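You operate a simulated robot arm through the tools that you are given. There is no shell and no other tool. Be economical: measure what you need, move in short steps, check, and stop when the job is done.

The job below is to be done with a simulated robot arm. You get a single attempt, and the scene is never put back.

Task
Hold-test the yellow cartridge, vent, and put it in the tray its drop calls for.
Fine: clamp it in the nest first, set dial left at 0.5 bar; no drop is PASS, any drop REWORK; free the clamp only after venting.
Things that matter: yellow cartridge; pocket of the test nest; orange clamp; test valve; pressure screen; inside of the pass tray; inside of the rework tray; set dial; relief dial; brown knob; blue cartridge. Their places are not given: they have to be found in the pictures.

The check looks at the end state, three seconds after you hand in, the way a careful person would. Anything else that was tipped, shoved, dropped, spilled or broken makes it a failure.

Robot
A 7-joint arm with a two-finger parallel gripper, fixed in place. Base frame: the origin is at the foot of the arm, x ahead of it, y to its left, z up; the work surface is at about z = 0. Units: mm, degrees, N and s.
With the tool pointing down near the work surface it reaches from about 240 to 620 mm from the base axis. Its first joint turns from -66.0 to 66.0 degrees. Payload 2.6 kg.
The tool frame sits at the grasp point between the pads (the TCP): z along the fingers, y along the line on which they close. The tips reach 30 mm beyond it. The gripper opens to 94 mm. The fingers are 28 mm wide and 10 mm thick; the gripper's body (50 by 96 mm) begins 55 mm behind the TCP.
Orientation is that of the tool frame in the base frame, as a unit quaternion [x, y, z, w]. With the fingers straight down and closing along the base's y, the tool's x points along the base's -x, its y along +y and its z along -z.

Tools
- The arm moves only by the tool drive_tool. Its argument "targets" is a list of rows, each an object of numbers (a shift or turn left out is 0, a gripper value left out holds the last): "x", "y", "z": the shift along the base's x, y, z in mm; "ax", "ay", "az": the turn, a rotation vector about the base's x, y, z in degrees. In form: [{"x": .., "y": .., "z": .., "ax": .., "ay": .., "az": ..}, ...]. A call has 1 to 12 rows; each row is the pose to reach, as a shift and turn from the pose commanded when the call began. "gripper" is the gripper command, from -1 (fully open) to 1 (shut), values between in proportion, set as the call begins (left out, the last holds). Each row takes 0.2 s and may step no farther than 50 mm and 8.6 degrees from the row before; otherwise, or with a gripper value out of range, the whole call is refused. A pose out of reach is approached as far as the arm can. The call stops where the force on the tool passes 40 N (or 10 N more than at its start, if that is more) or the arm is blocked; 0.2 s more then pass. Each finger travels about 72 mm/s and halts on what it meets, pressing with about 44 N; the grip force reading is that of the motor and also rises with nothing between the fingers. The clock runs only during rows and for 0.2 s after the last one: add rows that repeat a pose to give the fingers time. The reply holds the time, the measured pose of the TCP, the force on the tool along the base axes, the opening and the grip force, in the units named above and with some noise.
- Cameras (640 x 400 px; columns grow to the right, rows downward): "scene" is fixed at [26.2, 425.2, 572.1]; the picture's right is [-0.86, -0.52, 0.00], its down [-0.26, 0.44, -0.86] and it looks along [0.44, -0.74, -0.51] (base axes); focal length 307 px, centre (320, 200). "wrist" rides on the gripper at [76, 14, -102] in the tool frame; the picture's right is [-0.18, 0.98, 0.00], its down [-0.75, -0.14, -0.64] and it looks along [-0.63, -0.12, 0.77] (tool axes); focal length 243 px, centre (320, 200).
- grab_frame(camera): a new picture of that camera. It takes no simulated time.
- locate(camera, pixels): for up to 12 pixels [column, row] of the newest picture of that camera ("zoom" is the newest enlarged one), the place [x, y, z] in the base frame of the surface seen there, good to about 2 mm. It takes no simulated time.
- inspect(camera, box): a new picture of the part [left, top, right, bottom] of that camera's present view, enlarged. It takes no simulated time.
- hand_in(): hands the job in; it is judged then, once.

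Go step by step. Measure first, check grasps and placings, and put right what went wrong. The budget is 80 turns and 34 pictures, counting those below and the enlarged ones. Unless the task says otherwise, let go and move clear before handing in, and close with one line.

The tools are called as name(argument=value, ...) on one line, values as JSON. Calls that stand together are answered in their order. drive_tool: Moves the arm, as the interface text tells. Its arguments: {"type":"object","properties":{"targets":{"type":"array"},"gripper":{"type":"number"}},"required":["targets"]} The other tools are called the same way: grab_frame (camera) takes a picture; locate (camera, pixels) gives the place of the surface under pixels of a picture; inspect (camera, box) takes an enlarged picture of a part of a camera's view; hand_in () hands the job in.

At the start:

```text
clock: 0.0
tool_pos: [357.0, -84.1, 386.4]
tcp_rot: [0.0, 1.0, 0.0, -0.001]
force: [0.8, 0.3, -0.4]
gripper_width: 94.2
grasp_force: 0.1
```

scene: 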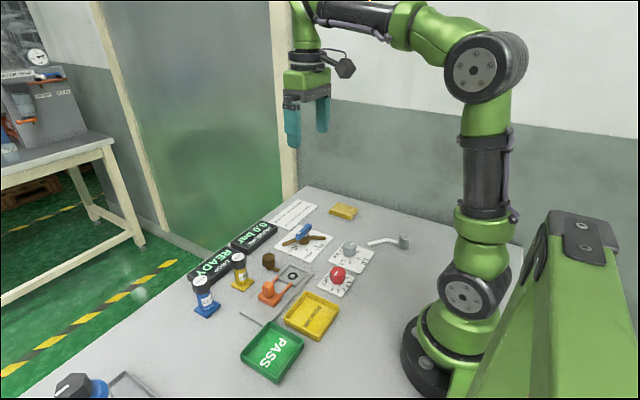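
wrist: 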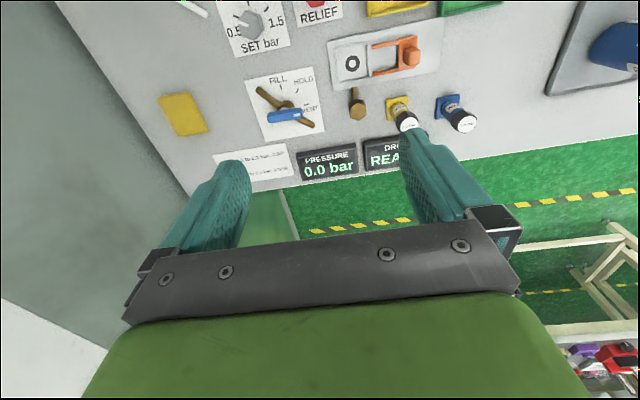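

The scene shows the panel, cartridges, nest and trays around pixels (190-410, 190-380). I'll enlarge both views to read details.

inspect(camera="scene", box=[180, 180, 420, 330])

inspect(camera="wrist", box=[150, 0, 490, 200])

```text
2.67 times, centred on (300, 255) of scene
```

zoom: 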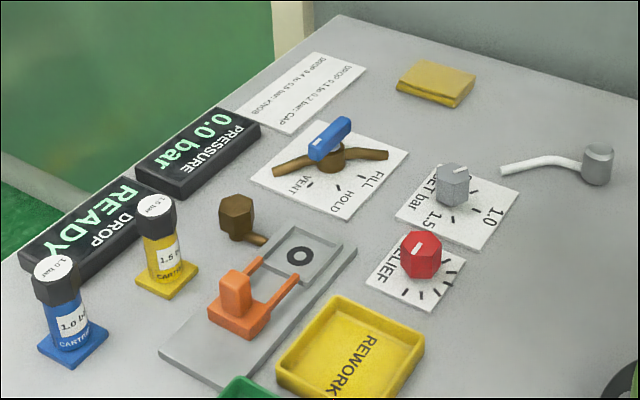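

```text
1.88 times, centred on (320, 100) of wrist
```

zoom: 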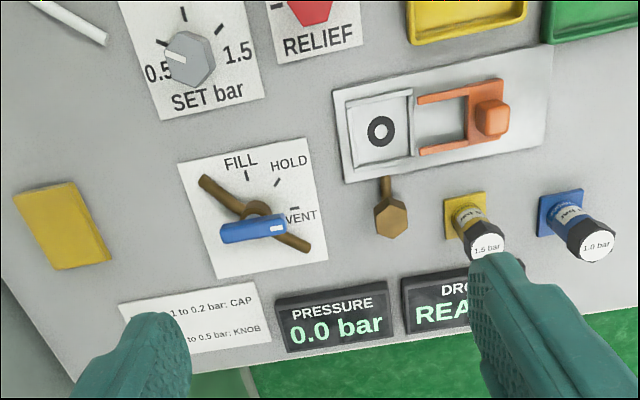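

The card near (300,90) and dials need closer reading. I'll locate main items and zoom the card and dials.

inspect(camera="wrist", box=[200, 130, 300, 190])

inspect(camera="scene", box=[260, 190, 390, 275])

locate(camera="scene", pixels=[[238, 256], [241, 284], [204, 281], [292, 276], [268, 286], [304, 232], [350, 246], [338, 272], [270, 261], [272, 352], [312, 315], [404, 240]])

locate(camera="wrist", pixels=[[352, 64], [411, 58], [285, 116], [290, 104], [258, 92], [310, 131], [250, 25], [357, 104], [399, 104], [404, 122], [461, 123], [182, 114]])

```text
6.40 times, centred on (250, 160) of wrist
```

zoom: 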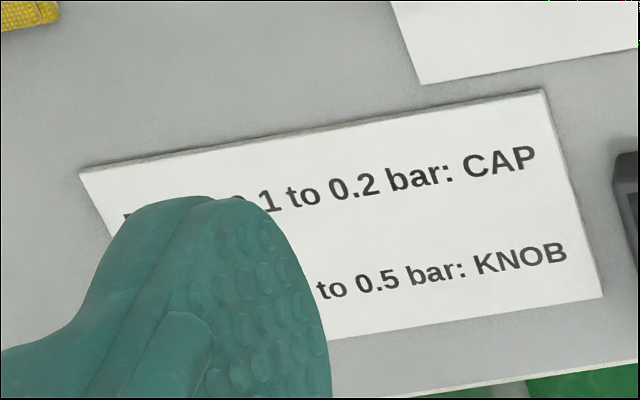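

```text
4.71 times, centred on (325, 232) of scene
```

zoom: 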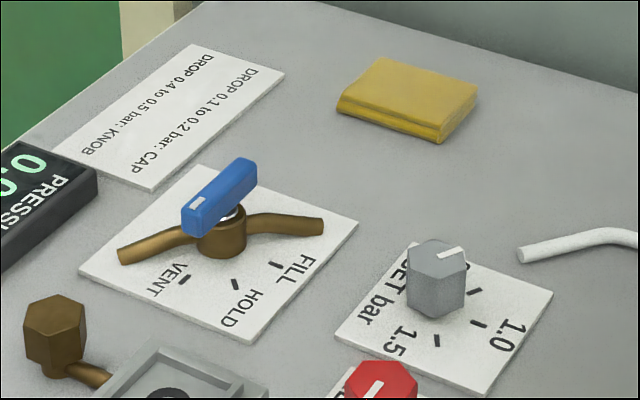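

```text
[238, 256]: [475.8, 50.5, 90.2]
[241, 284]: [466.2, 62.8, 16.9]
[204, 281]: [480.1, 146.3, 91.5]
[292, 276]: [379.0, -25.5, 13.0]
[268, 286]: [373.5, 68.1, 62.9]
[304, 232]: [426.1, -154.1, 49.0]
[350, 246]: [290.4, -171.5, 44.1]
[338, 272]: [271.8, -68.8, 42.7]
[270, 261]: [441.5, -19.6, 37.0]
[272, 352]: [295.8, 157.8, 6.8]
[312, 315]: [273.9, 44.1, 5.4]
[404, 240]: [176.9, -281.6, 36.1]
```

```text
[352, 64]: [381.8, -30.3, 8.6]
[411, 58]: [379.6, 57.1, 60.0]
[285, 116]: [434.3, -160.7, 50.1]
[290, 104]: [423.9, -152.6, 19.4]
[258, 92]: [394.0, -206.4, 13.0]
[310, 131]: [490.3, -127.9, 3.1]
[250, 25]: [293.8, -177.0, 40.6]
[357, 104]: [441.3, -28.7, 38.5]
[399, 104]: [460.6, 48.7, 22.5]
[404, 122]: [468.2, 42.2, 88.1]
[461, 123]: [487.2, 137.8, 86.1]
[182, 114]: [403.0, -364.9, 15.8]
```

The yellow cartridge stands at about (472,48), the nest pocket at (380,-28), the clamp grip at (376,60), the valve at (428,-153) and the set dial at (292,-174). I'll move back for a closer look at dials and nest.

drive_tool(targets=[{"x": -45, "z": -10}, {"x": -90, "z": -20}, {"x": -90, "y": 0, "z": -20}])

grab_frame(camera="wrist")

```text
clock: 0.8
tool_pos: [267.0, -83.6, 365.3]
tcp_rot: [0.0, 1.0, 0.0, 0.0]
force: [0.0, -0.1, 0.1]
gripper_width: 94.0
grasp_force: 0.0
```

```text
27 pictures are left
```

wrist: 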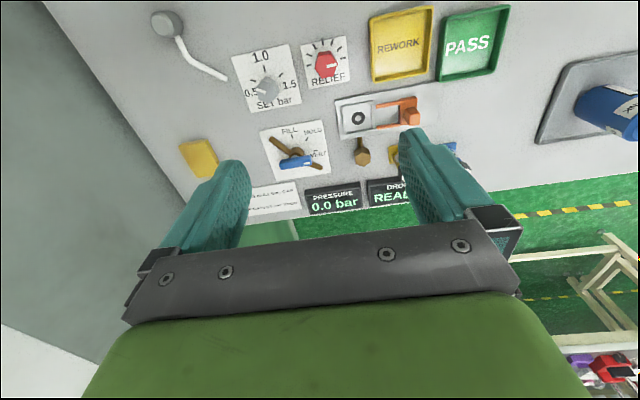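

inspect(camera="wrist", box=[220, 30, 380, 130])

inspect(camera="wrist", box=[250, 80, 442, 200])

```text
4.00 times, centred on (300, 80) of wrist
```

zoom: 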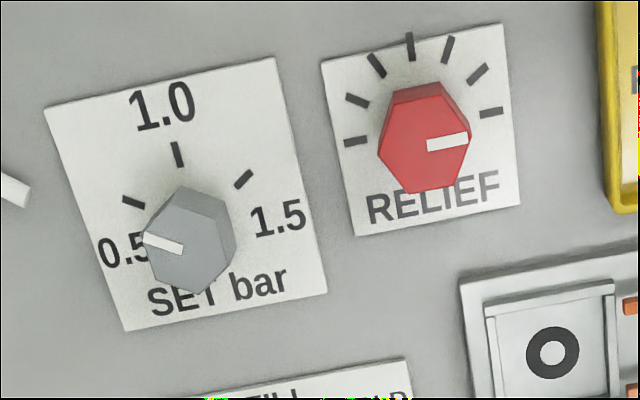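

```text
3.33 times, centred on (346, 140) of wrist
```

zoom: 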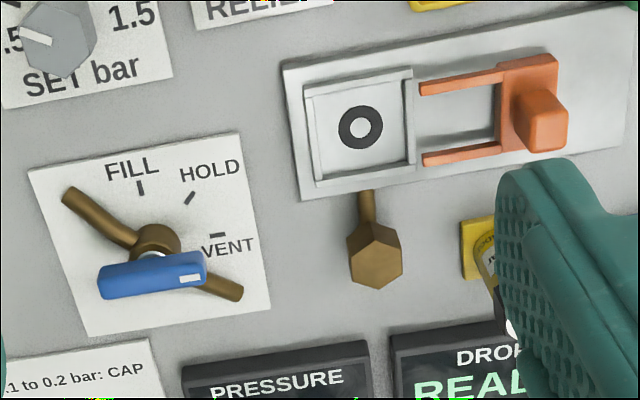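

The set dial pointer (zoom 165,243) lies on the 0.5 tick side, so it stays; the valve handle's white end points to VENT. Now I'll measure nest, clamp and valve details in the last zoom.

locate(camera="zoom", pixels=[[140, 187], [190, 198], [217, 235], [105, 281], [190, 278], [150, 232], [308, 90], [412, 75], [318, 178], [411, 163], [361, 127], [345, 175]])

locate(camera="zoom", pixels=[[425, 87], [428, 158], [500, 68], [550, 62], [505, 135], [525, 95], [560, 115], [530, 145], [545, 80], [285, 70], [630, 40], [470, 115]])

inspect(camera="scene", box=[184, 240, 312, 320])

```text
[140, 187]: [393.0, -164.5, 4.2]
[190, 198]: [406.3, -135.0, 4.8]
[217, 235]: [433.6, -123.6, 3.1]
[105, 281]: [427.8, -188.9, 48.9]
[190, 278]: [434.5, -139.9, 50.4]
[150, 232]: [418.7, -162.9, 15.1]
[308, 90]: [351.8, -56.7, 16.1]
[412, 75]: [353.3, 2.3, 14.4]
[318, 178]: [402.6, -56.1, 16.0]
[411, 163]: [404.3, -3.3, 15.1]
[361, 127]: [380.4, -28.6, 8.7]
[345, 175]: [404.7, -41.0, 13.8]
```

```text
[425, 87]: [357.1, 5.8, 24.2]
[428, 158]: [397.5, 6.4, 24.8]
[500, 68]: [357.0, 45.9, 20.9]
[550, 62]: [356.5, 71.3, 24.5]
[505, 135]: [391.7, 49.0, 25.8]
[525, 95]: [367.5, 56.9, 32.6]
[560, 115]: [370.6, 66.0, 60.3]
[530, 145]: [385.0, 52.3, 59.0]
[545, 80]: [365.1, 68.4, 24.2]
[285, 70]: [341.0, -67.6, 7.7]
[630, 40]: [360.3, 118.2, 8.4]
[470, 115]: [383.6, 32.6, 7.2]
```

```text
5.00 times, centred on (248, 280) of scene
```

zoom: 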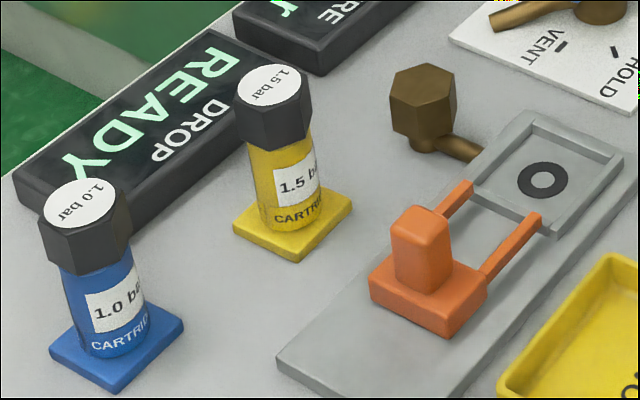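

The flange of the yellow cartridge shows in the zoom at (235,225), (300,258), (352,200). I'll measure its corners and cap.

locate(camera="zoom", pixels=[[236, 226], [299, 249], [349, 197], [260, 215], [324, 190], [290, 218], [272, 85], [246, 97], [300, 85], [265, 140], [290, 228], [282, 190]])

locate(camera="zoom", pixels=[[430, 95], [395, 75], [450, 75], [415, 145], [421, 225], [400, 235], [440, 235], [420, 270], [375, 290], [445, 325], [480, 290], [52, 352]])

```text
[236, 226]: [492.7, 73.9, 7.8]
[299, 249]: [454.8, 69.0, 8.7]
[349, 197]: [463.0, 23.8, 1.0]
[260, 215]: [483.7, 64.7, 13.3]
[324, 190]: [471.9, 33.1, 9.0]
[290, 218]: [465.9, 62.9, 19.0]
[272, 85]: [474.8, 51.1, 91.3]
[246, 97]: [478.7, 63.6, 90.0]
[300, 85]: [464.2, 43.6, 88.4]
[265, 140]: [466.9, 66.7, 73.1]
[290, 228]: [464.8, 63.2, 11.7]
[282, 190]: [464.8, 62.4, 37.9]
```

```text
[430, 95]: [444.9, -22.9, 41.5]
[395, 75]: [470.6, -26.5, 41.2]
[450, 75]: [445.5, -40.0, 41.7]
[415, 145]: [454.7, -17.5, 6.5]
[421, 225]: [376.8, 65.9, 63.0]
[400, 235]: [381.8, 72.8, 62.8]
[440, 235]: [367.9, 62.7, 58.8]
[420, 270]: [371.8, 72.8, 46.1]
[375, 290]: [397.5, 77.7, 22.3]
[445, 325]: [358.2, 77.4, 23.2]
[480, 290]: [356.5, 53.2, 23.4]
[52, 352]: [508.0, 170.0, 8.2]
```

The yellow flange is turned about +8° and its axis is near (475,50), body radius ~16 mm, top z 91; pocket centre is (380,-28), floor z≈8.5. I'll go above the cartridge with an 8° yaw and partial opening.

drive_tool(targets=[{"x": 35, "y": 22, "z": -25}, {"x": 70, "y": 45, "z": -50}, {"x": 105, "y": 67, "z": -80, "az": 4}, {"x": 140, "y": 90, "z": -110, "az": 8}, {"x": 175, "y": 112, "z": -140, "az": 8}, {"x": 208, "y": 134, "z": -175, "az": 8}, {"x": 208, "y": 134, "z": -200, "az": 8}, {"x": 208, "y": 134, "z": -200, "az": 8}], gripper=-0.4)

grab_frame(camera="wrist")

inspect(camera="scene", box=[152, 180, 312, 280])

```text
refused: row 3 steps farther than a row can; nothing moved
```

```text
23 pictures are left
```

wrist: 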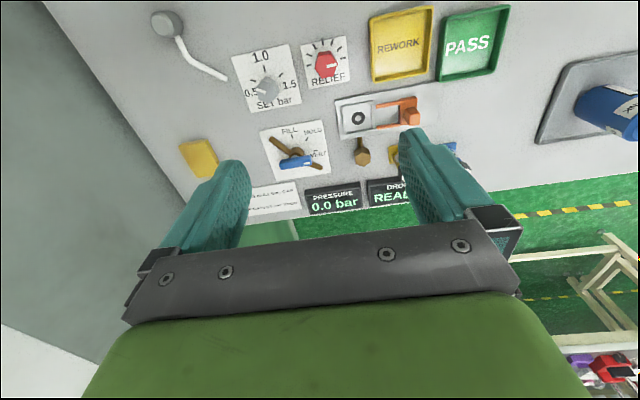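

```text
4.00 times, centred on (232, 230) of scene
```

zoom: 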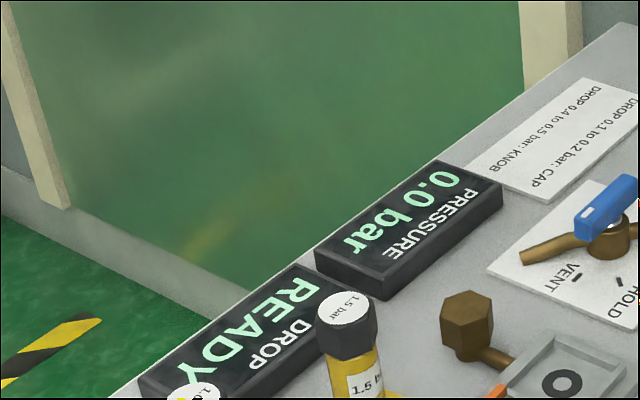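

The move was refused for a step just over 50 mm; I'll redo it with smaller steps, and take pictures only after it succeeds.

drive_tool(targets=[{"x": 26, "y": 17, "z": -25}, {"x": 52, "y": 34, "z": -50}, {"x": 78, "y": 51, "z": -75, "az": 4}, {"x": 104, "y": 68, "z": -100, "az": 8}, {"x": 130, "y": 85, "z": -125, "az": 8}, {"x": 156, "y": 102, "z": -150, "az": 8}, {"x": 182, "y": 118, "z": -175, "az": 8}, {"x": 208, "y": 134, "z": -200, "az": 8}, {"x": 208, "y": 134, "z": -200, "az": 8}], gripper=-0.4)

```text
clock: 2.8
tool_pos: [475.9, 49.3, 166.4]
tcp_rot: [-0.069, 0.998, 0.0, 0.0]
force: [-0.8, 0.8, 0.1]
gripper_width: 65.7
grasp_force: 0.1
```

The tool is above the cartridge at yaw 8°. I'll check alignment in the pictures before descending.

grab_frame(camera="wrist")

inspect(camera="scene", box=[152, 190, 312, 290])

```text
21 pictures are left
```

wrist: 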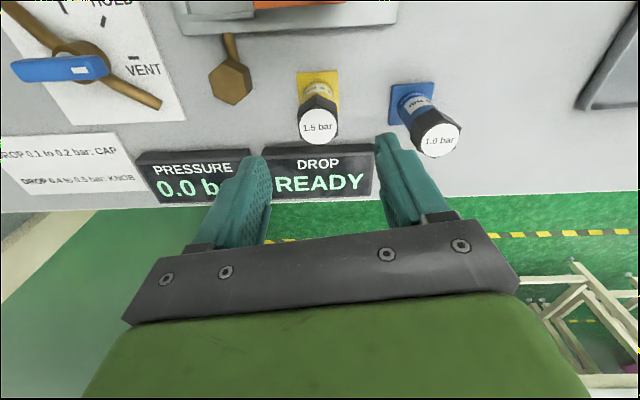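

```text
4.00 times, centred on (232, 240) of scene
```

zoom: 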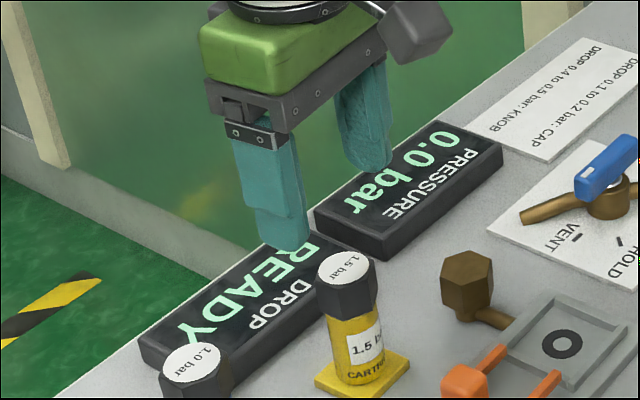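

The cap top is at wrist (318,126) and the flange at (318,85). I'll measure them from this view.

locate(camera="wrist", pixels=[[318, 126], [305, 126], [331, 126], [298, 73], [337, 71], [301, 110], [340, 100], [318, 93], [310, 92], [434, 140]])

```text
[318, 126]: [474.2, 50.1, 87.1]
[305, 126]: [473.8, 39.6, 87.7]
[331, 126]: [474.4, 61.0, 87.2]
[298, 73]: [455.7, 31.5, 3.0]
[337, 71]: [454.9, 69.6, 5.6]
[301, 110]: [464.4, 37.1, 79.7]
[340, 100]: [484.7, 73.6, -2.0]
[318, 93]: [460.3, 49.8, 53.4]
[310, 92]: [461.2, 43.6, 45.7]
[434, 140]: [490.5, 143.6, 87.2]
```

The near flange edge suggests a smaller rotation (~1°) than the scene estimate. I'll zoom in to settle the yaw.

inspect(camera="wrist", box=[286, 60, 350, 100])

```text
10.00 times, centred on (318, 80) of wrist
```

zoom: 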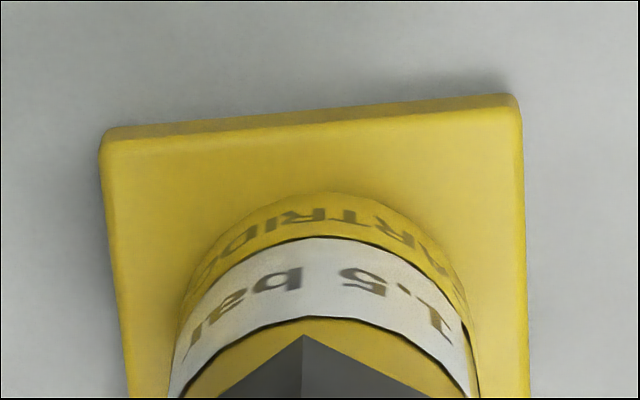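

locate(camera="zoom", pixels=[[115, 145], [505, 110], [310, 128], [200, 137], [420, 118], [135, 380], [515, 380], [125, 300], [515, 250], [320, 215], [180, 350], [472, 350]])

```text
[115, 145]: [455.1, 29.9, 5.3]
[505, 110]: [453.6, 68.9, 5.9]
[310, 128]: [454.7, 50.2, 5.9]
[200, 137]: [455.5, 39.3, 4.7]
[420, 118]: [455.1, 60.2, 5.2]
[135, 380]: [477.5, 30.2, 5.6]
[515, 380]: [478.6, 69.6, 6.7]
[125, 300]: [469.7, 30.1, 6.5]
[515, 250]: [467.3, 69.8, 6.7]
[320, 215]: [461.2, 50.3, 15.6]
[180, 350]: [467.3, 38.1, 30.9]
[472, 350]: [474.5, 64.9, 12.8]
```

The flange is square with the base axes (edges y≈30 and 70, x from 454), so yaw 0 at (474,50) is right, and the cap's flats face ±y. I'll turn back to 0 and go down to z≈46.

drive_tool(targets=[{"x": -1, "y": 0.5, "az": -8}, {"x": -1, "y": 0.5, "z": -40, "az": -8}, {"x": -1, "y": 0.5, "z": -80, "az": -8}, {"x": -1, "y": 0.5, "z": -105, "az": -8}, {"x": -1, "y": 0.5, "z": -120, "az": -8}])

```text
clock: 4.0
tool_pos: [474.4, 51.4, 46.2]
tcp_rot: [0.001, 1.0, 0.0, 0.0]
force: [-0.4, -0.5, -0.2]
gripper_width: 65.7
grasp_force: 0.1
```

No contact on the way down. I'll close the fingers.

drive_tool(targets=[{}, {}, {}, {}], gripper=1)

```text
clock: 5.0
tool_pos: [472.0, 50.7, 46.9]
tcp_rot: [0.0, 1.0, 0.0, 0.0]
force: [1.3, 0.4, -0.2]
gripper_width: 33.7
grasp_force: 44.1
```

The grip reads 33.7 mm at 44 N, on the body. I'll lift and check with a move over the nest.

drive_tool(targets=[{"z": 40}, {"z": 80}, {"x": -30, "y": -25, "z": 80}, {"x": -60, "y": -50, "z": 80}, {"x": -94, "y": -79, "z": 80}, {"x": -94, "y": -79, "z": 80}])

grab_frame(camera="wrist")

inspect(camera="scene", box=[220, 190, 380, 290])

```text
clock: 6.4
tool_pos: [380.6, -29.2, 125.6]
tcp_rot: [0.0, 1.0, 0.0, 0.0]
force: [-0.4, 0.7, -1.3]
gripper_width: 34.1
grasp_force: 44.0
```

```text
18 pictures are left
```

wrist: 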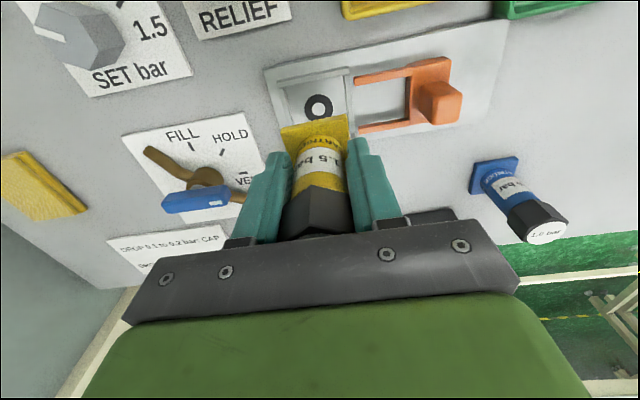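

```text
4.00 times, centred on (300, 240) of scene
```

zoom: 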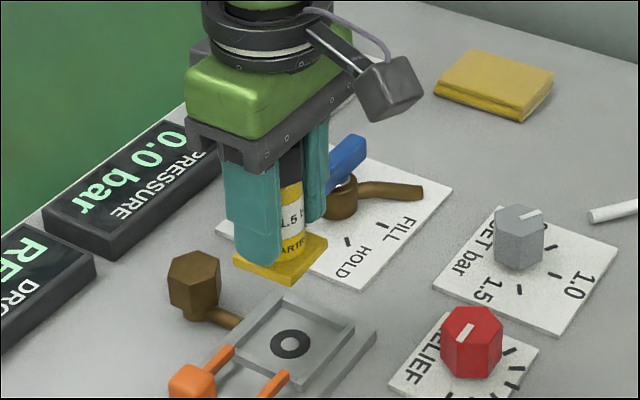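

The cartridge is held upright; flange near edge at wrist (282,128)-(348,116), pocket ring at (319,107). I'll measure both for alignment.

locate(camera="wrist", pixels=[[284, 130], [346, 119], [315, 125], [319, 107], [282, 86], [343, 76], [288, 100], [342, 90], [300, 84], [326, 80], [351, 95], [282, 100]])

locate(camera="zoom", pixels=[[237, 259], [278, 277], [325, 242], [291, 345], [243, 346], [297, 302], [350, 330], [312, 371], [270, 318], [262, 360], [325, 318], [335, 350]])

```text
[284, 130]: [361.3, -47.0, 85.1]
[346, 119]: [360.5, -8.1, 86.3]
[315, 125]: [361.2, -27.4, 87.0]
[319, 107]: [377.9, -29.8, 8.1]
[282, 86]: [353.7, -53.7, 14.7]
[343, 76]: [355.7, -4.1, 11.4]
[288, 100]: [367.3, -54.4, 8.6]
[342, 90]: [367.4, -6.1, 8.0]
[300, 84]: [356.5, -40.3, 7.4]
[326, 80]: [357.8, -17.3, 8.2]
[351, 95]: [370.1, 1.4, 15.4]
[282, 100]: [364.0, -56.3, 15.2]
```

```text
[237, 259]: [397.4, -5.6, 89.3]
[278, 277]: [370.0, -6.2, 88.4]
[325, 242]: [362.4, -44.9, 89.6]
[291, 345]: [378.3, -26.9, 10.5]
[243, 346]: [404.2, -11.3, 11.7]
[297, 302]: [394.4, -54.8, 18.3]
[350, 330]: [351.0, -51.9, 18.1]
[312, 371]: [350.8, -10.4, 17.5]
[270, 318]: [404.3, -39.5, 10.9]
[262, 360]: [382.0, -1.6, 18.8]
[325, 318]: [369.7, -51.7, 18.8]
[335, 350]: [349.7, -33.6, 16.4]
```

Flange centre is about (380.5,-27.7) versus pocket centre about (379.5,-29) with ~3 mm clearance, so I'll nudge by (-0.5,-1) and lower.

drive_tool(targets=[{"x": -0.5, "y": -1, "z": -35}, {"x": -0.5, "y": -1, "z": -55}, {"x": -0.5, "y": -1, "z": -65}, {"x": -0.5, "y": -1, "z": -69}, {"x": -0.5, "y": -1, "z": -71}])

```text
clock: 7.6
tool_pos: [379.8, -29.7, 55.3]
tcp_rot: [0.002, 1.0, 0.0, 0.0]
force: [-1.6, -1.2, 4.5]
gripper_width: 34.2
grasp_force: 44.4
```

A light upward force of 4.5 N shows it is seated. I'll open the fingers a bit and rise.

drive_tool(targets=[{}, {}, {"z": 30}, {"z": 75}, {"z": 120}], gripper=-0.1)

inspect(camera="scene", box=[220, 220, 348, 300])

```text
clock: 8.8
tool_pos: [379.4, -28.8, 176.0]
tcp_rot: [0.0, 1.0, 0.0, 0.0]
force: [-0.1, 0.1, 0.7]
gripper_width: 51.6
grasp_force: 0.0
```

```text
5.00 times, centred on (284, 260) of scene
```

zoom: 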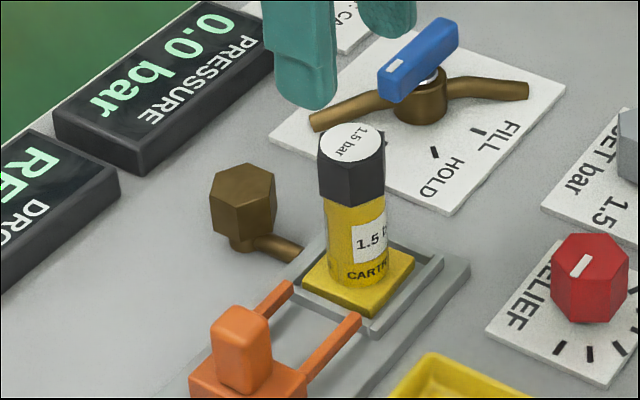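

The cartridge sits flat in the pocket. Next I turn the tool -90° above the clamp grip (376,62) so the fingers close along x.

drive_tool(targets=[{"y": 8, "az": -8.2}, {"y": 16, "az": -16.4}, {"y": 24, "az": -24.6}, {"y": 32, "az": -32.8}, {"y": 40, "az": -41}, {"y": 48, "az": -49.2}, {"y": 56, "az": -57.4}, {"y": 64, "az": -65.6}, {"y": 72, "az": -73.8}, {"x": -2, "y": 82, "az": -82}, {"x": -3.5, "y": 92, "az": -90}, {"x": -3.5, "y": 92, "az": -90}])

grab_frame(camera="wrist")

```text
clock: 11.4
tool_pos: [376.0, 62.4, 175.8]
tcp_rot: [0.708, 0.707, 0.0, 0.001]
force: [0.0, 0.1, -0.1]
gripper_width: 51.8
grasp_force: 0.0
```

```text
15 pictures are left
```

wrist: 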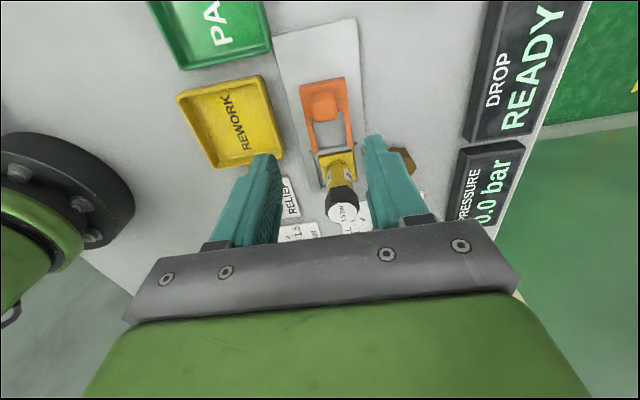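

locate(camera="wrist", pixels=[[312, 95], [334, 93], [323, 107], [313, 110], [335, 108], [323, 118], [318, 135], [307, 100], [347, 115], [325, 85]])

```text
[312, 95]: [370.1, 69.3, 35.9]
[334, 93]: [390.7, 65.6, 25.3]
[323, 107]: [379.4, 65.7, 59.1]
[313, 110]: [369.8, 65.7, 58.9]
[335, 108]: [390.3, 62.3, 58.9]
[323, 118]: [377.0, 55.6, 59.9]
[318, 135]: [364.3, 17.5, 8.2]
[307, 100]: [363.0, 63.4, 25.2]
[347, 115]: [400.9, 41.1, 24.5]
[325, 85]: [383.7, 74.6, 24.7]
```

The clamp grip spans x≈368–389, y≈53–72, top z≈62. I'll lower to z 58 and close.

drive_tool(targets=[{"x": 2, "z": -45}, {"x": 2, "z": -85}, {"x": 2, "z": -108}, {"x": 2, "z": -117}])

drive_tool(targets=[{}, {}, {}], gripper=1)

```text
clock: 12.4
tool_pos: [378.0, 62.9, 58.5]
tcp_rot: [0.707, 0.707, 0.0, 0.0]
force: [-0.4, -0.3, 0.4]
gripper_width: 51.6
grasp_force: 0.1
```

```text
clock: 13.2
tool_pos: [379.4, 61.6, 59.6]
tcp_rot: [0.707, 0.708, 0.003, 0.003]
force: [26.8, 0.0, -15.8]
gripper_width: 25.7
grasp_force: 45.2
```

The grip holds at 25.7 mm but a 27 N sideways load shows I'm off centre; I'll shift +2 mm in x to relieve it.

drive_tool(targets=[{"x": 2}, {"x": 2}])

```text
clock: 13.8
tool_pos: [380.9, 63.4, 59.2]
tcp_rot: [0.707, 0.707, -0.001, 0.0]
force: [7.3, -0.6, 11.0]
gripper_width: 25.9
grasp_force: 45.1
```

Load is down. Now I slide the clamp toward the cartridge (-y) in short steps.

drive_tool(targets=[{"y": -8}, {"y": -16}, {"y": -24}, {"y": -32}, {"y": -38}, {"y": -42}])

```text
clock: 15.2
tool_pos: [379.4, 23.2, 59.4]
tcp_rot: [0.706, 0.708, -0.001, -0.002]
force: [-9.6, 12.8, 29.3]
gripper_width: 26.1
grasp_force: 44.7
```

The clamp has moved ~40 mm; I'll look at where the forks are now.

inspect(camera="scene", box=[220, 220, 348, 300])

```text
5.00 times, centred on (284, 260) of scene
```

zoom: 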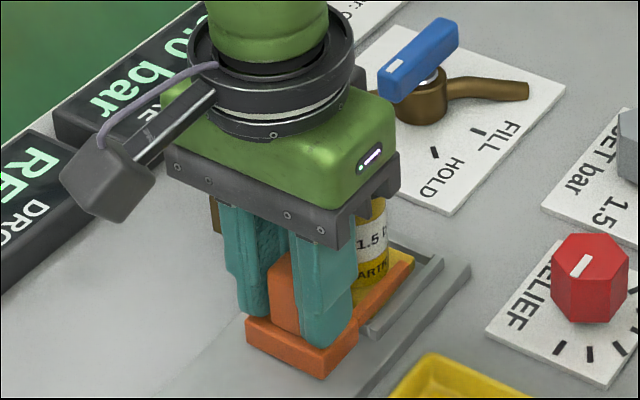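

The fork now covers most of the flange. I'll push a few millimetres more to find the end stop.

drive_tool(targets=[{"y": -2}, {"y": -4}, {"y": -6}])

```text
clock: 16.0
tool_pos: [379.8, 20.6, 57.9]
tcp_rot: [0.704, 0.71, 0.0, -0.003]
force: [4.6, 35.3, -1.3]
gripper_width: 25.3
grasp_force: 45.2
```

The clamp hit its end stop at y≈21 (35 N). I'll ease the push, open and rise.

drive_tool(targets=[{"y": 3}, {"y": 3}])

drive_tool(targets=[{}, {}, {"y": 2, "z": 40}, {"y": 2, "z": 80}, {"y": 2, "z": 120}], gripper=-0.1)

grab_frame(camera="scene")

```text
clock: 16.6
tool_pos: [379.8, 20.9, 57.6]
tcp_rot: [0.706, 0.708, 0.001, -0.002]
force: [10.0, 24.0, -15.6]
gripper_width: 25.3
grasp_force: 44.8
```

```text
clock: 17.8
tool_pos: [380.8, 20.3, 177.7]
tcp_rot: [0.707, 0.707, 0.001, 0.0]
force: [0.6, -0.4, -0.4]
gripper_width: 51.7
grasp_force: 0.0
```

```text
13 pictures are left
```

scene: 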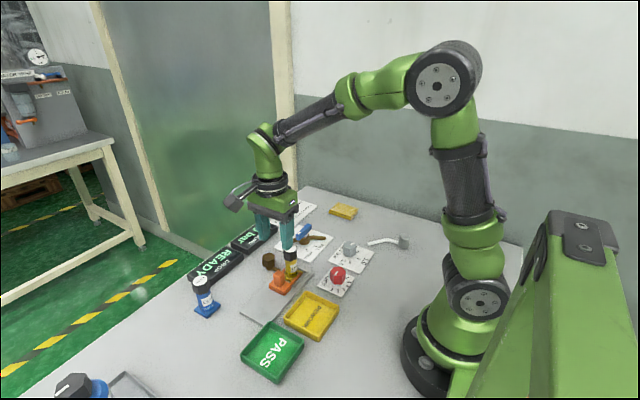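

The clamp stays in. Now I go above the valve hub (about (431,-163)) at this yaw and measure the handle.

drive_tool(targets=[{"x": 10, "y": -40}, {"x": 22, "y": -80}, {"x": 34, "y": -120}, {"x": 44, "y": -155}, {"x": 51, "y": -183}, {"x": 51, "y": -183}])

grab_frame(camera="wrist")

```text
clock: 19.2
tool_pos: [430.9, -163.8, 179.0]
tcp_rot: [0.707, 0.707, 0.0, 0.0]
force: [-0.2, 0.6, -1.1]
gripper_width: 51.8
grasp_force: 0.1
```

```text
12 pictures are left
```

wrist: 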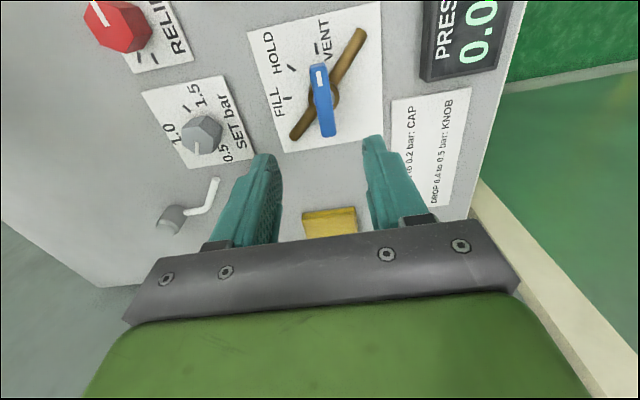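

locate(camera="wrist", pixels=[[319, 67], [327, 133], [312, 70], [327, 70], [318, 132], [334, 132], [323, 100], [318, 47], [291, 68], [287, 98], [360, 33], [294, 136]])

```text
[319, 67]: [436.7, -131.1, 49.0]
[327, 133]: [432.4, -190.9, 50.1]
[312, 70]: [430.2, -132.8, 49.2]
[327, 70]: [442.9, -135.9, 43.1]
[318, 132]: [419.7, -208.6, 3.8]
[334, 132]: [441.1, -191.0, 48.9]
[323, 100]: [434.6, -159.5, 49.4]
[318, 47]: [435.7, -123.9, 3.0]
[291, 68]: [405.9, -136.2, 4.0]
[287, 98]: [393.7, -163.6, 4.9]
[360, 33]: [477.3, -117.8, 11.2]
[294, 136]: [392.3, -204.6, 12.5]
```

The hub centre is about (434.7,-161.5) with the handle along y, top z 50, ticks at VENT≈88°, HOLD≈136°, FILL≈182°. I'll lower astride the handle.

drive_tool(targets=[{"x": 4, "y": 2, "z": -40}, {"x": 4, "y": 2, "z": -80}, {"x": 4, "y": 2, "z": -105}, {"x": 4, "y": 2, "z": -113}])

drive_tool(targets=[{}, {}, {}], gripper=1)

```text
clock: 20.2
tool_pos: [434.9, -161.1, 65.0]
tcp_rot: [0.707, 0.708, 0.0, 0.0]
force: [-0.1, -0.4, -0.6]
gripper_width: 51.7
grasp_force: 0.1
```

```text
clock: 21.0
tool_pos: [435.0, -159.9, 65.3]
tcp_rot: [0.707, 0.707, 0.0, -0.001]
force: [-3.0, -0.2, -1.6]
gripper_width: 16.2
grasp_force: 44.9
```

The handle is gripped (16.2 mm) with little side load. I'll turn it +94° to FILL.

drive_tool(targets=[{"az": 8}, {"az": 16}, {"az": 24}, {"az": 32}, {"az": 40}, {"az": 48}, {"az": 56}, {"az": 64}, {"az": 72}, {"az": 80}, {"az": 87}, {"az": 92}])

grab_frame(camera="scene")

```text
clock: 22.4
tool_pos: [432.7, -162.1, 64.6]
tcp_rot: [0.375, 0.927, 0.0, -0.004]
force: [-3.4, 1.0, 1.5]
gripper_width: 16.0
grasp_force: 44.5
stopped in row 7: the force on the tool passed its limit (the readings are from after the stop); the commanded pose is now the measured one
```

```text
11 pictures are left
```

scene: 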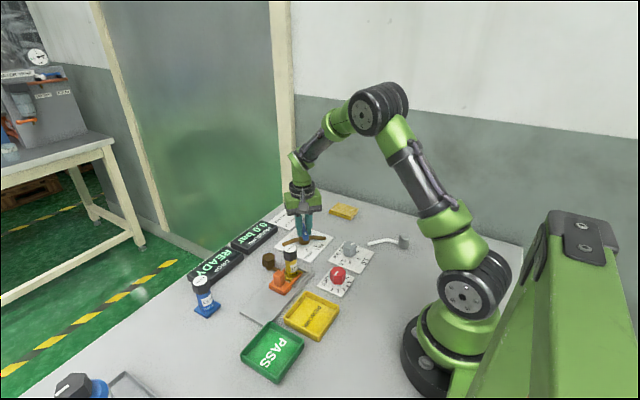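

It stopped at yaw -44° (around HOLD) from side load, now reset to (432.7,-162.1). I'll continue the turn.

drive_tool(targets=[{"az": 8}, {"az": 16}, {"az": 24}, {"az": 32}, {"az": 40}, {"az": 46}])

inspect(camera="scene", box=[182, 200, 342, 300])

```text
clock: 23.8
tool_pos: [430.1, -165.6, 64.8]
tcp_rot: [-0.014, 1.0, -0.002, -0.004]
force: [-7.5, -16.0, 1.4]
gripper_width: 15.7
grasp_force: 44.9
```

```text
4.00 times, centred on (262, 250) of scene
```

zoom: 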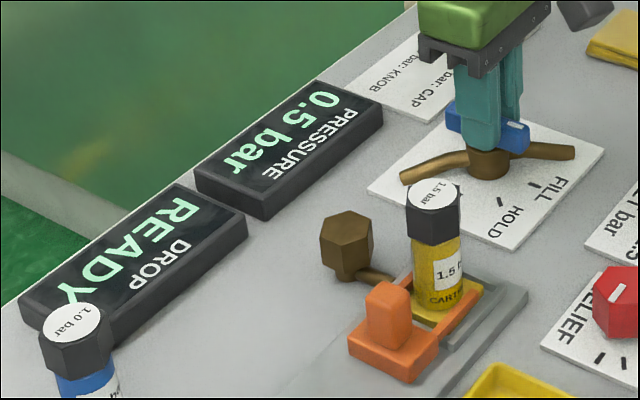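

Pressure reads 0.5 bar at FILL. I'll turn back 46° to HOLD and wait.

drive_tool(targets=[{"az": -8}, {"az": -16}, {"az": -24}, {"az": -32}, {"az": -40}, {"az": -46}, {"az": -46}, {"az": -46}])

inspect(camera="scene", box=[182, 200, 342, 300])

```text
clock: 25.6
tool_pos: [433.0, -162.3, 66.5]
tcp_rot: [0.376, 0.927, -0.001, -0.004]
force: [-13.2, -8.6, 9.6]
gripper_width: 15.7
grasp_force: 45.1
```

```text
4.00 times, centred on (262, 250) of scene
```

zoom: 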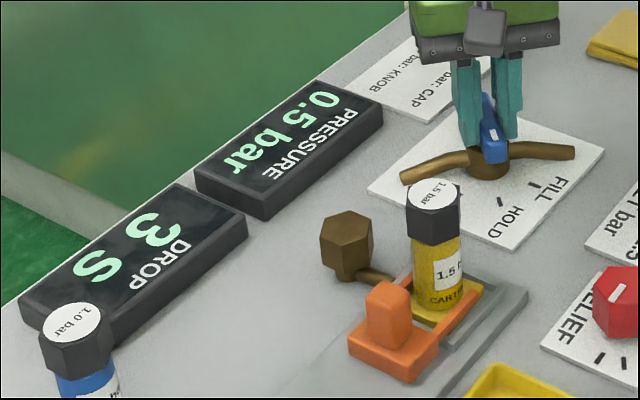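

The screen counts "3 s" at HOLD. I'll wait about 4 s and look again.

drive_tool(targets=[{}, {}, {}, {}, {}, {}, {}, {}, {}, {}, {}, {}])

drive_tool(targets=[{}, {}, {}, {}, {}, {}, {}, {}, {}, {}, {}, {}])

inspect(camera="scene", box=[182, 200, 342, 300])

```text
clock: 28.2
tool_pos: [432.7, -162.4, 65.7]
tcp_rot: [0.374, 0.927, 0.0, -0.004]
force: [-3.0, -6.4, 9.6]
gripper_width: 15.8
grasp_force: 44.5
```

```text
clock: 30.8
tool_pos: [433.0, -160.6, 65.3]
tcp_rot: [0.373, 0.928, 0.0, -0.004]
force: [-1.5, -3.1, 8.7]
gripper_width: 15.7
grasp_force: 44.9
```

```text
4.00 times, centred on (262, 250) of scene
```

zoom: 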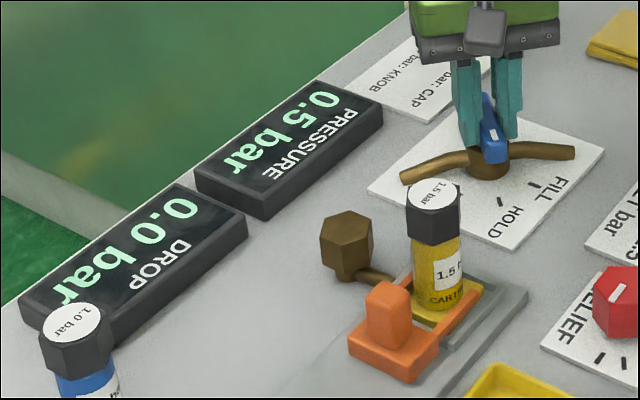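

Drop is 0.0 bar with pressure at 0.5: PASS. Now I turn the valve to VENT.

drive_tool(targets=[{"az": -8}, {"az": -16}, {"az": -24}, {"az": -32}, {"az": -40}, {"az": -46}, {"az": -46}, {"az": -46}])

inspect(camera="scene", box=[182, 200, 342, 300])

```text
clock: 32.4
tool_pos: [435.3, -161.2, 65.3]
tcp_rot: [0.706, 0.709, 0.002, -0.001]
force: [2.4, 0.8, -0.8]
gripper_width: 15.7
grasp_force: 44.4
stopped in row 8: the force on the tool passed its limit (the readings are from after the stop); the commanded pose is now the measured one
```

```text
4.00 times, centred on (262, 250) of scene
```

zoom: 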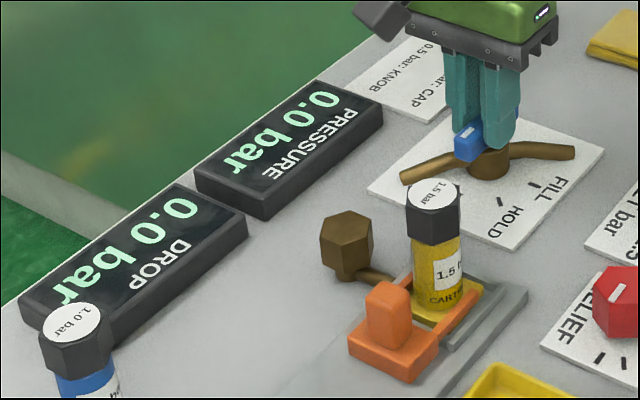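

Pressure is 0.0 bar at VENT. I'll release the handle, rise and go back above the clamp grip.

drive_tool(targets=[{}, {}, {"z": 40}, {"z": 80}, {"z": 114}, {"x": -10, "y": 40, "z": 114}, {"x": -22, "y": 80, "z": 114}, {"x": -34, "y": 120, "z": 114}, {"x": -46, "y": 155, "z": 114}, {"x": -55, "y": 184, "z": 114}, {"x": -55, "y": 184, "z": 114}], gripper=-0.1)

```text
clock: 34.8
tool_pos: [379.1, 22.1, 179.3]
tcp_rot: [0.706, 0.708, 0.003, -0.001]
force: [0.0, 0.4, -0.4]
gripper_width: 51.3
grasp_force: 0.0
```

I'm above the clamp grip; I'll lower to z≈58.5 and grip it.

drive_tool(targets=[{"x": 1.5, "z": -45}, {"x": 1.5, "z": -90}, {"x": 1.5, "z": -112}, {"x": 1.5, "z": -120}])

drive_tool(targets=[{}, {}, {}], gripper=1)

```text
clock: 35.8
tool_pos: [380.8, 21.6, 59.2]
tcp_rot: [0.705, 0.709, 0.002, -0.001]
force: [0.1, 0.1, -0.6]
gripper_width: 51.6
grasp_force: 0.1
```

```text
clock: 36.6
tool_pos: [380.8, 21.5, 59.0]
tcp_rot: [0.706, 0.708, 0.001, -0.002]
force: [-11.4, 0.2, -0.2]
gripper_width: 25.8
grasp_force: 44.7
```

Gripped with little load. I'll slide the clamp back +y by about 42 mm.

drive_tool(targets=[{"y": 8}, {"y": 16}, {"y": 24}, {"y": 32}, {"y": 39}, {"y": 42}])

```text
clock: 38.0
tool_pos: [380.6, 63.9, 59.5]
tcp_rot: [0.707, 0.707, 0.002, -0.002]
force: [-20.4, -10.6, 0.3]
gripper_width: 25.9
grasp_force: 45.1
```

The clamp is back at y≈64. I'll release, rise, and turn back to yaw 0 over the cartridge.

drive_tool(targets=[{}, {}, {"z": 40}, {"z": 80}, {"z": 117}, {"z": 117}], gripper=-0.1)

drive_tool(targets=[{"y": -8, "az": 8.2}, {"y": -16, "az": 16.4}, {"y": -24, "az": 24.6}, {"y": -32, "az": 32.8}, {"y": -40, "az": 41}, {"y": -48, "az": 49.2}, {"y": -56, "az": 57.4}, {"y": -64, "az": 65.6}, {"y": -72, "az": 73.8}, {"x": -0.5, "y": -82, "az": 82}, {"x": -1, "y": -92.5, "az": 90}, {"x": -1, "y": -92.5, "az": 90}])

grab_frame(camera="wrist")

```text
clock: 39.4
tool_pos: [380.8, 62.7, 176.6]
tcp_rot: [0.706, 0.709, 0.003, -0.001]
force: [0.1, 0.9, -0.4]
gripper_width: 51.5
grasp_force: 0.0
```

```text
clock: 42.0
tool_pos: [379.7, -27.8, 176.7]
tcp_rot: [-0.003, 1.0, 0.0, -0.003]
force: [0.3, -0.9, 0.8]
gripper_width: 51.7
grasp_force: 0.0
```

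```text
6 pictures are left
```

wrist: 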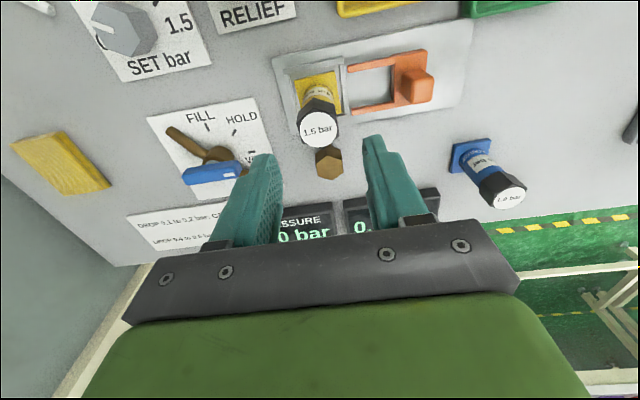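

locate(camera="wrist", pixels=[[318, 130], [307, 130], [329, 130], [302, 84], [335, 76], [415, 85]])

grab_frame(camera="scene")

locate(camera="scene", pixels=[[261, 321], [304, 342], [240, 350], [278, 382], [272, 350], [262, 333], [291, 347], [255, 352], [275, 366]])

```text
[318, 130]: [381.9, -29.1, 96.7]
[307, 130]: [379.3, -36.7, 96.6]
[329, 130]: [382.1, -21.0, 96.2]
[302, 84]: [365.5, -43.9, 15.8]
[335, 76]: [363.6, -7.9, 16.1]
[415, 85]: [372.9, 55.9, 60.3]
```

```text
5 pictures are left
```

scene: 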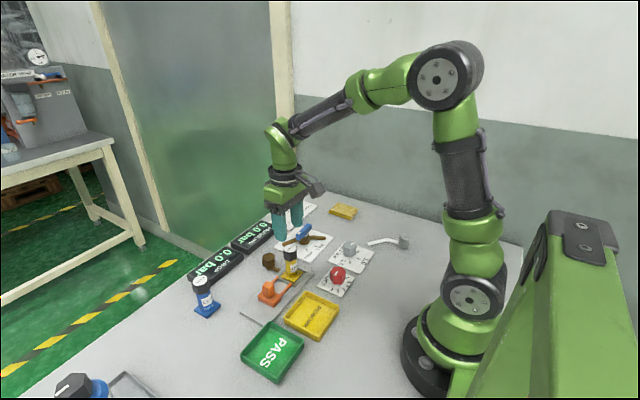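

```text
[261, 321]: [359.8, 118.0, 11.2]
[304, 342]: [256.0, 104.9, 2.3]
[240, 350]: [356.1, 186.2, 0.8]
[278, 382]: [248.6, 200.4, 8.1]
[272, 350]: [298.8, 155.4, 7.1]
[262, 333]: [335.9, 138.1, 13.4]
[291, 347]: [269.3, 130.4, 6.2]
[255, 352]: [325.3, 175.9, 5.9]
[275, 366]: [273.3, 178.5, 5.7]
```

The clamp is clear, the cartridge is centred at (381,-29), and the pass tray's floor centre is about (299,154), z≈6. I'll lower and grip.

drive_tool(targets=[{"x": 0.5, "y": -0.5, "z": -45}, {"x": 0.5, "y": -0.5, "z": -90}, {"x": 0.5, "y": -0.5, "z": -110}, {"x": 0.5, "y": -0.5, "z": -121}])

drive_tool(targets=[{}, {}, {}, {}], gripper=1)

```text
clock: 43.0
tool_pos: [380.4, -27.5, 54.5]
tcp_rot: [-0.002, 1.0, 0.001, -0.003]
force: [-0.8, 1.1, 0.0]
gripper_width: 51.9
grasp_force: 0.0
```

```text
clock: 44.0
tool_pos: [380.0, -27.7, 54.9]
tcp_rot: [-0.001, 1.0, 0.001, -0.003]
force: [0.2, 0.0, 0.2]
gripper_width: 33.6
grasp_force: 43.9
```

Gripped at 33.6 mm. I'll lift straight up and carry it over the pass tray.

drive_tool(targets=[{"z": 20}, {"z": 55}, {"z": 90}, {"x": -16, "y": 36, "z": 90}, {"x": -32, "y": 72, "z": 90}, {"x": -48, "y": 108, "z": 90}, {"x": -64, "y": 145, "z": 90}, {"x": -80, "y": 182, "z": 90}, {"x": -80, "y": 182, "z": 90}])

grab_frame(camera="wrist")

```text
clock: 46.0
tool_pos: [301.9, 154.4, 144.6]
tcp_rot: [-0.002, 1.0, 0.002, -0.003]
force: [-0.4, 0.0, -1.6]
gripper_width: 32.3
grasp_force: 43.8
```

```text
4 pictures are left
```

wrist: 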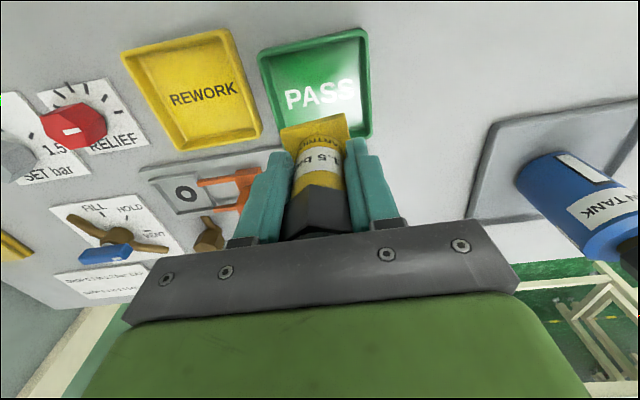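

locate(camera="wrist", pixels=[[320, 92], [270, 60], [360, 45], [366, 130], [278, 118], [315, 46], [360, 90], [274, 88], [312, 122], [262, 54], [366, 33]])

```text
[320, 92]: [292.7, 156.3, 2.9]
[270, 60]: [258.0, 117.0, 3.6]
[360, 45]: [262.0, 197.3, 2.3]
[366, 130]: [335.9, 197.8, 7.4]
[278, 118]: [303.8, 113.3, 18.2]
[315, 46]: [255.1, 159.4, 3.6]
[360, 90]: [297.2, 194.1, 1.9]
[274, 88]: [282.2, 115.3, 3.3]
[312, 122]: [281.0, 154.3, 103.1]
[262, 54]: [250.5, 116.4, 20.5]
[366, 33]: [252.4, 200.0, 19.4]
```

The tray interior runs x≈256–340, y≈116–196, floor z≈3–5, and the cartridge is over it. I'll lower gently.

drive_tool(targets=[{"x": -3, "y": 2, "z": -40}, {"x": -3, "y": 2, "z": -75}, {"x": -3, "y": 2, "z": -87}, {"x": -3, "y": 2, "z": -91}])

drive_tool(targets=[{"z": -1.5}, {"z": -3}])

```text
clock: 47.0
tool_pos: [298.2, 155.4, 54.2]
tcp_rot: [-0.001, 1.0, 0.0, -0.003]
force: [-0.2, 0.0, -2.1]
gripper_width: 32.2
grasp_force: 43.6
```

```text
clock: 47.6
tool_pos: [297.3, 154.4, 50.9]
tcp_rot: [-0.003, 1.0, 0.002, -0.002]
force: [0.7, 0.2, -2.2]
gripper_width: 32.2
grasp_force: 44.1
```

Still no contact (fz −2.2 N). I'll continue down in 1 mm rows.

drive_tool(targets=[{"z": -1}, {"z": -2}, {"z": -2}])

```text
clock: 48.4
tool_pos: [299.7, 155.8, 49.3]
tcp_rot: [-0.002, 1.0, 0.001, -0.003]
force: [0.6, -0.2, -0.9]
gripper_width: 31.7
grasp_force: 44.0
```

drive_tool(targets=[{"z": -1}, {"z": -1}])

inspect(camera="scene", box=[208, 270, 336, 390])

```text
clock: 49.0
tool_pos: [300.0, 156.6, 49.1]
tcp_rot: [-0.002, 1.0, 0.002, -0.002]
force: [-5.4, -3.0, 25.4]
gripper_width: 31.9
grasp_force: 44.4
```

```text
3.33 times, centred on (272, 330) of scene
```

zoom: 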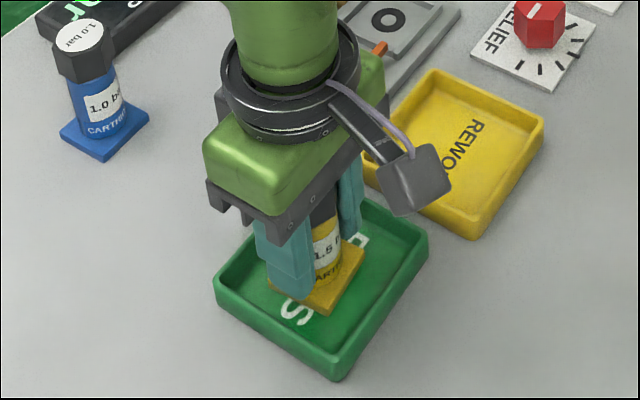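

Contact (25 N) and the flange rests on the tray floor. I'll release and rise clear.

drive_tool(targets=[{"z": 0.5}, {"z": 0.5}, {"z": 0.5}, {"z": 40}, {"z": 85}, {"z": 130}, {"z": 130}], gripper=-0.1)

grab_frame(camera="scene")

```text
clock: 50.6
tool_pos: [297.6, 154.3, 178.9]
tcp_rot: [-0.002, 1.0, 0.0, -0.003]
force: [-0.1, 0.5, -0.5]
gripper_width: 51.9
grasp_force: 0.1
```

```text
2 pictures are left
```

scene: 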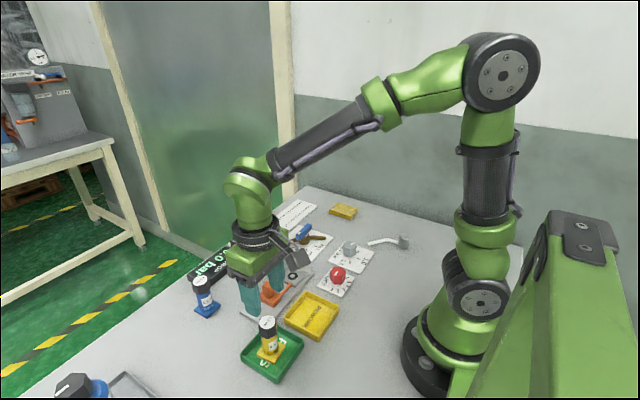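

The yellow cartridge stands upright in the pass tray (267,345), the gripper is clear, the valve is at VENT and the rest is undisturbed. I'll hand in.

hand_in()

```text
The job is handed in.
```

The yellow cartridge held 0.5 bar with a 0.0 bar drop, so it passed. I vented it, freed the clamp and stood it upright in the PASS tray.
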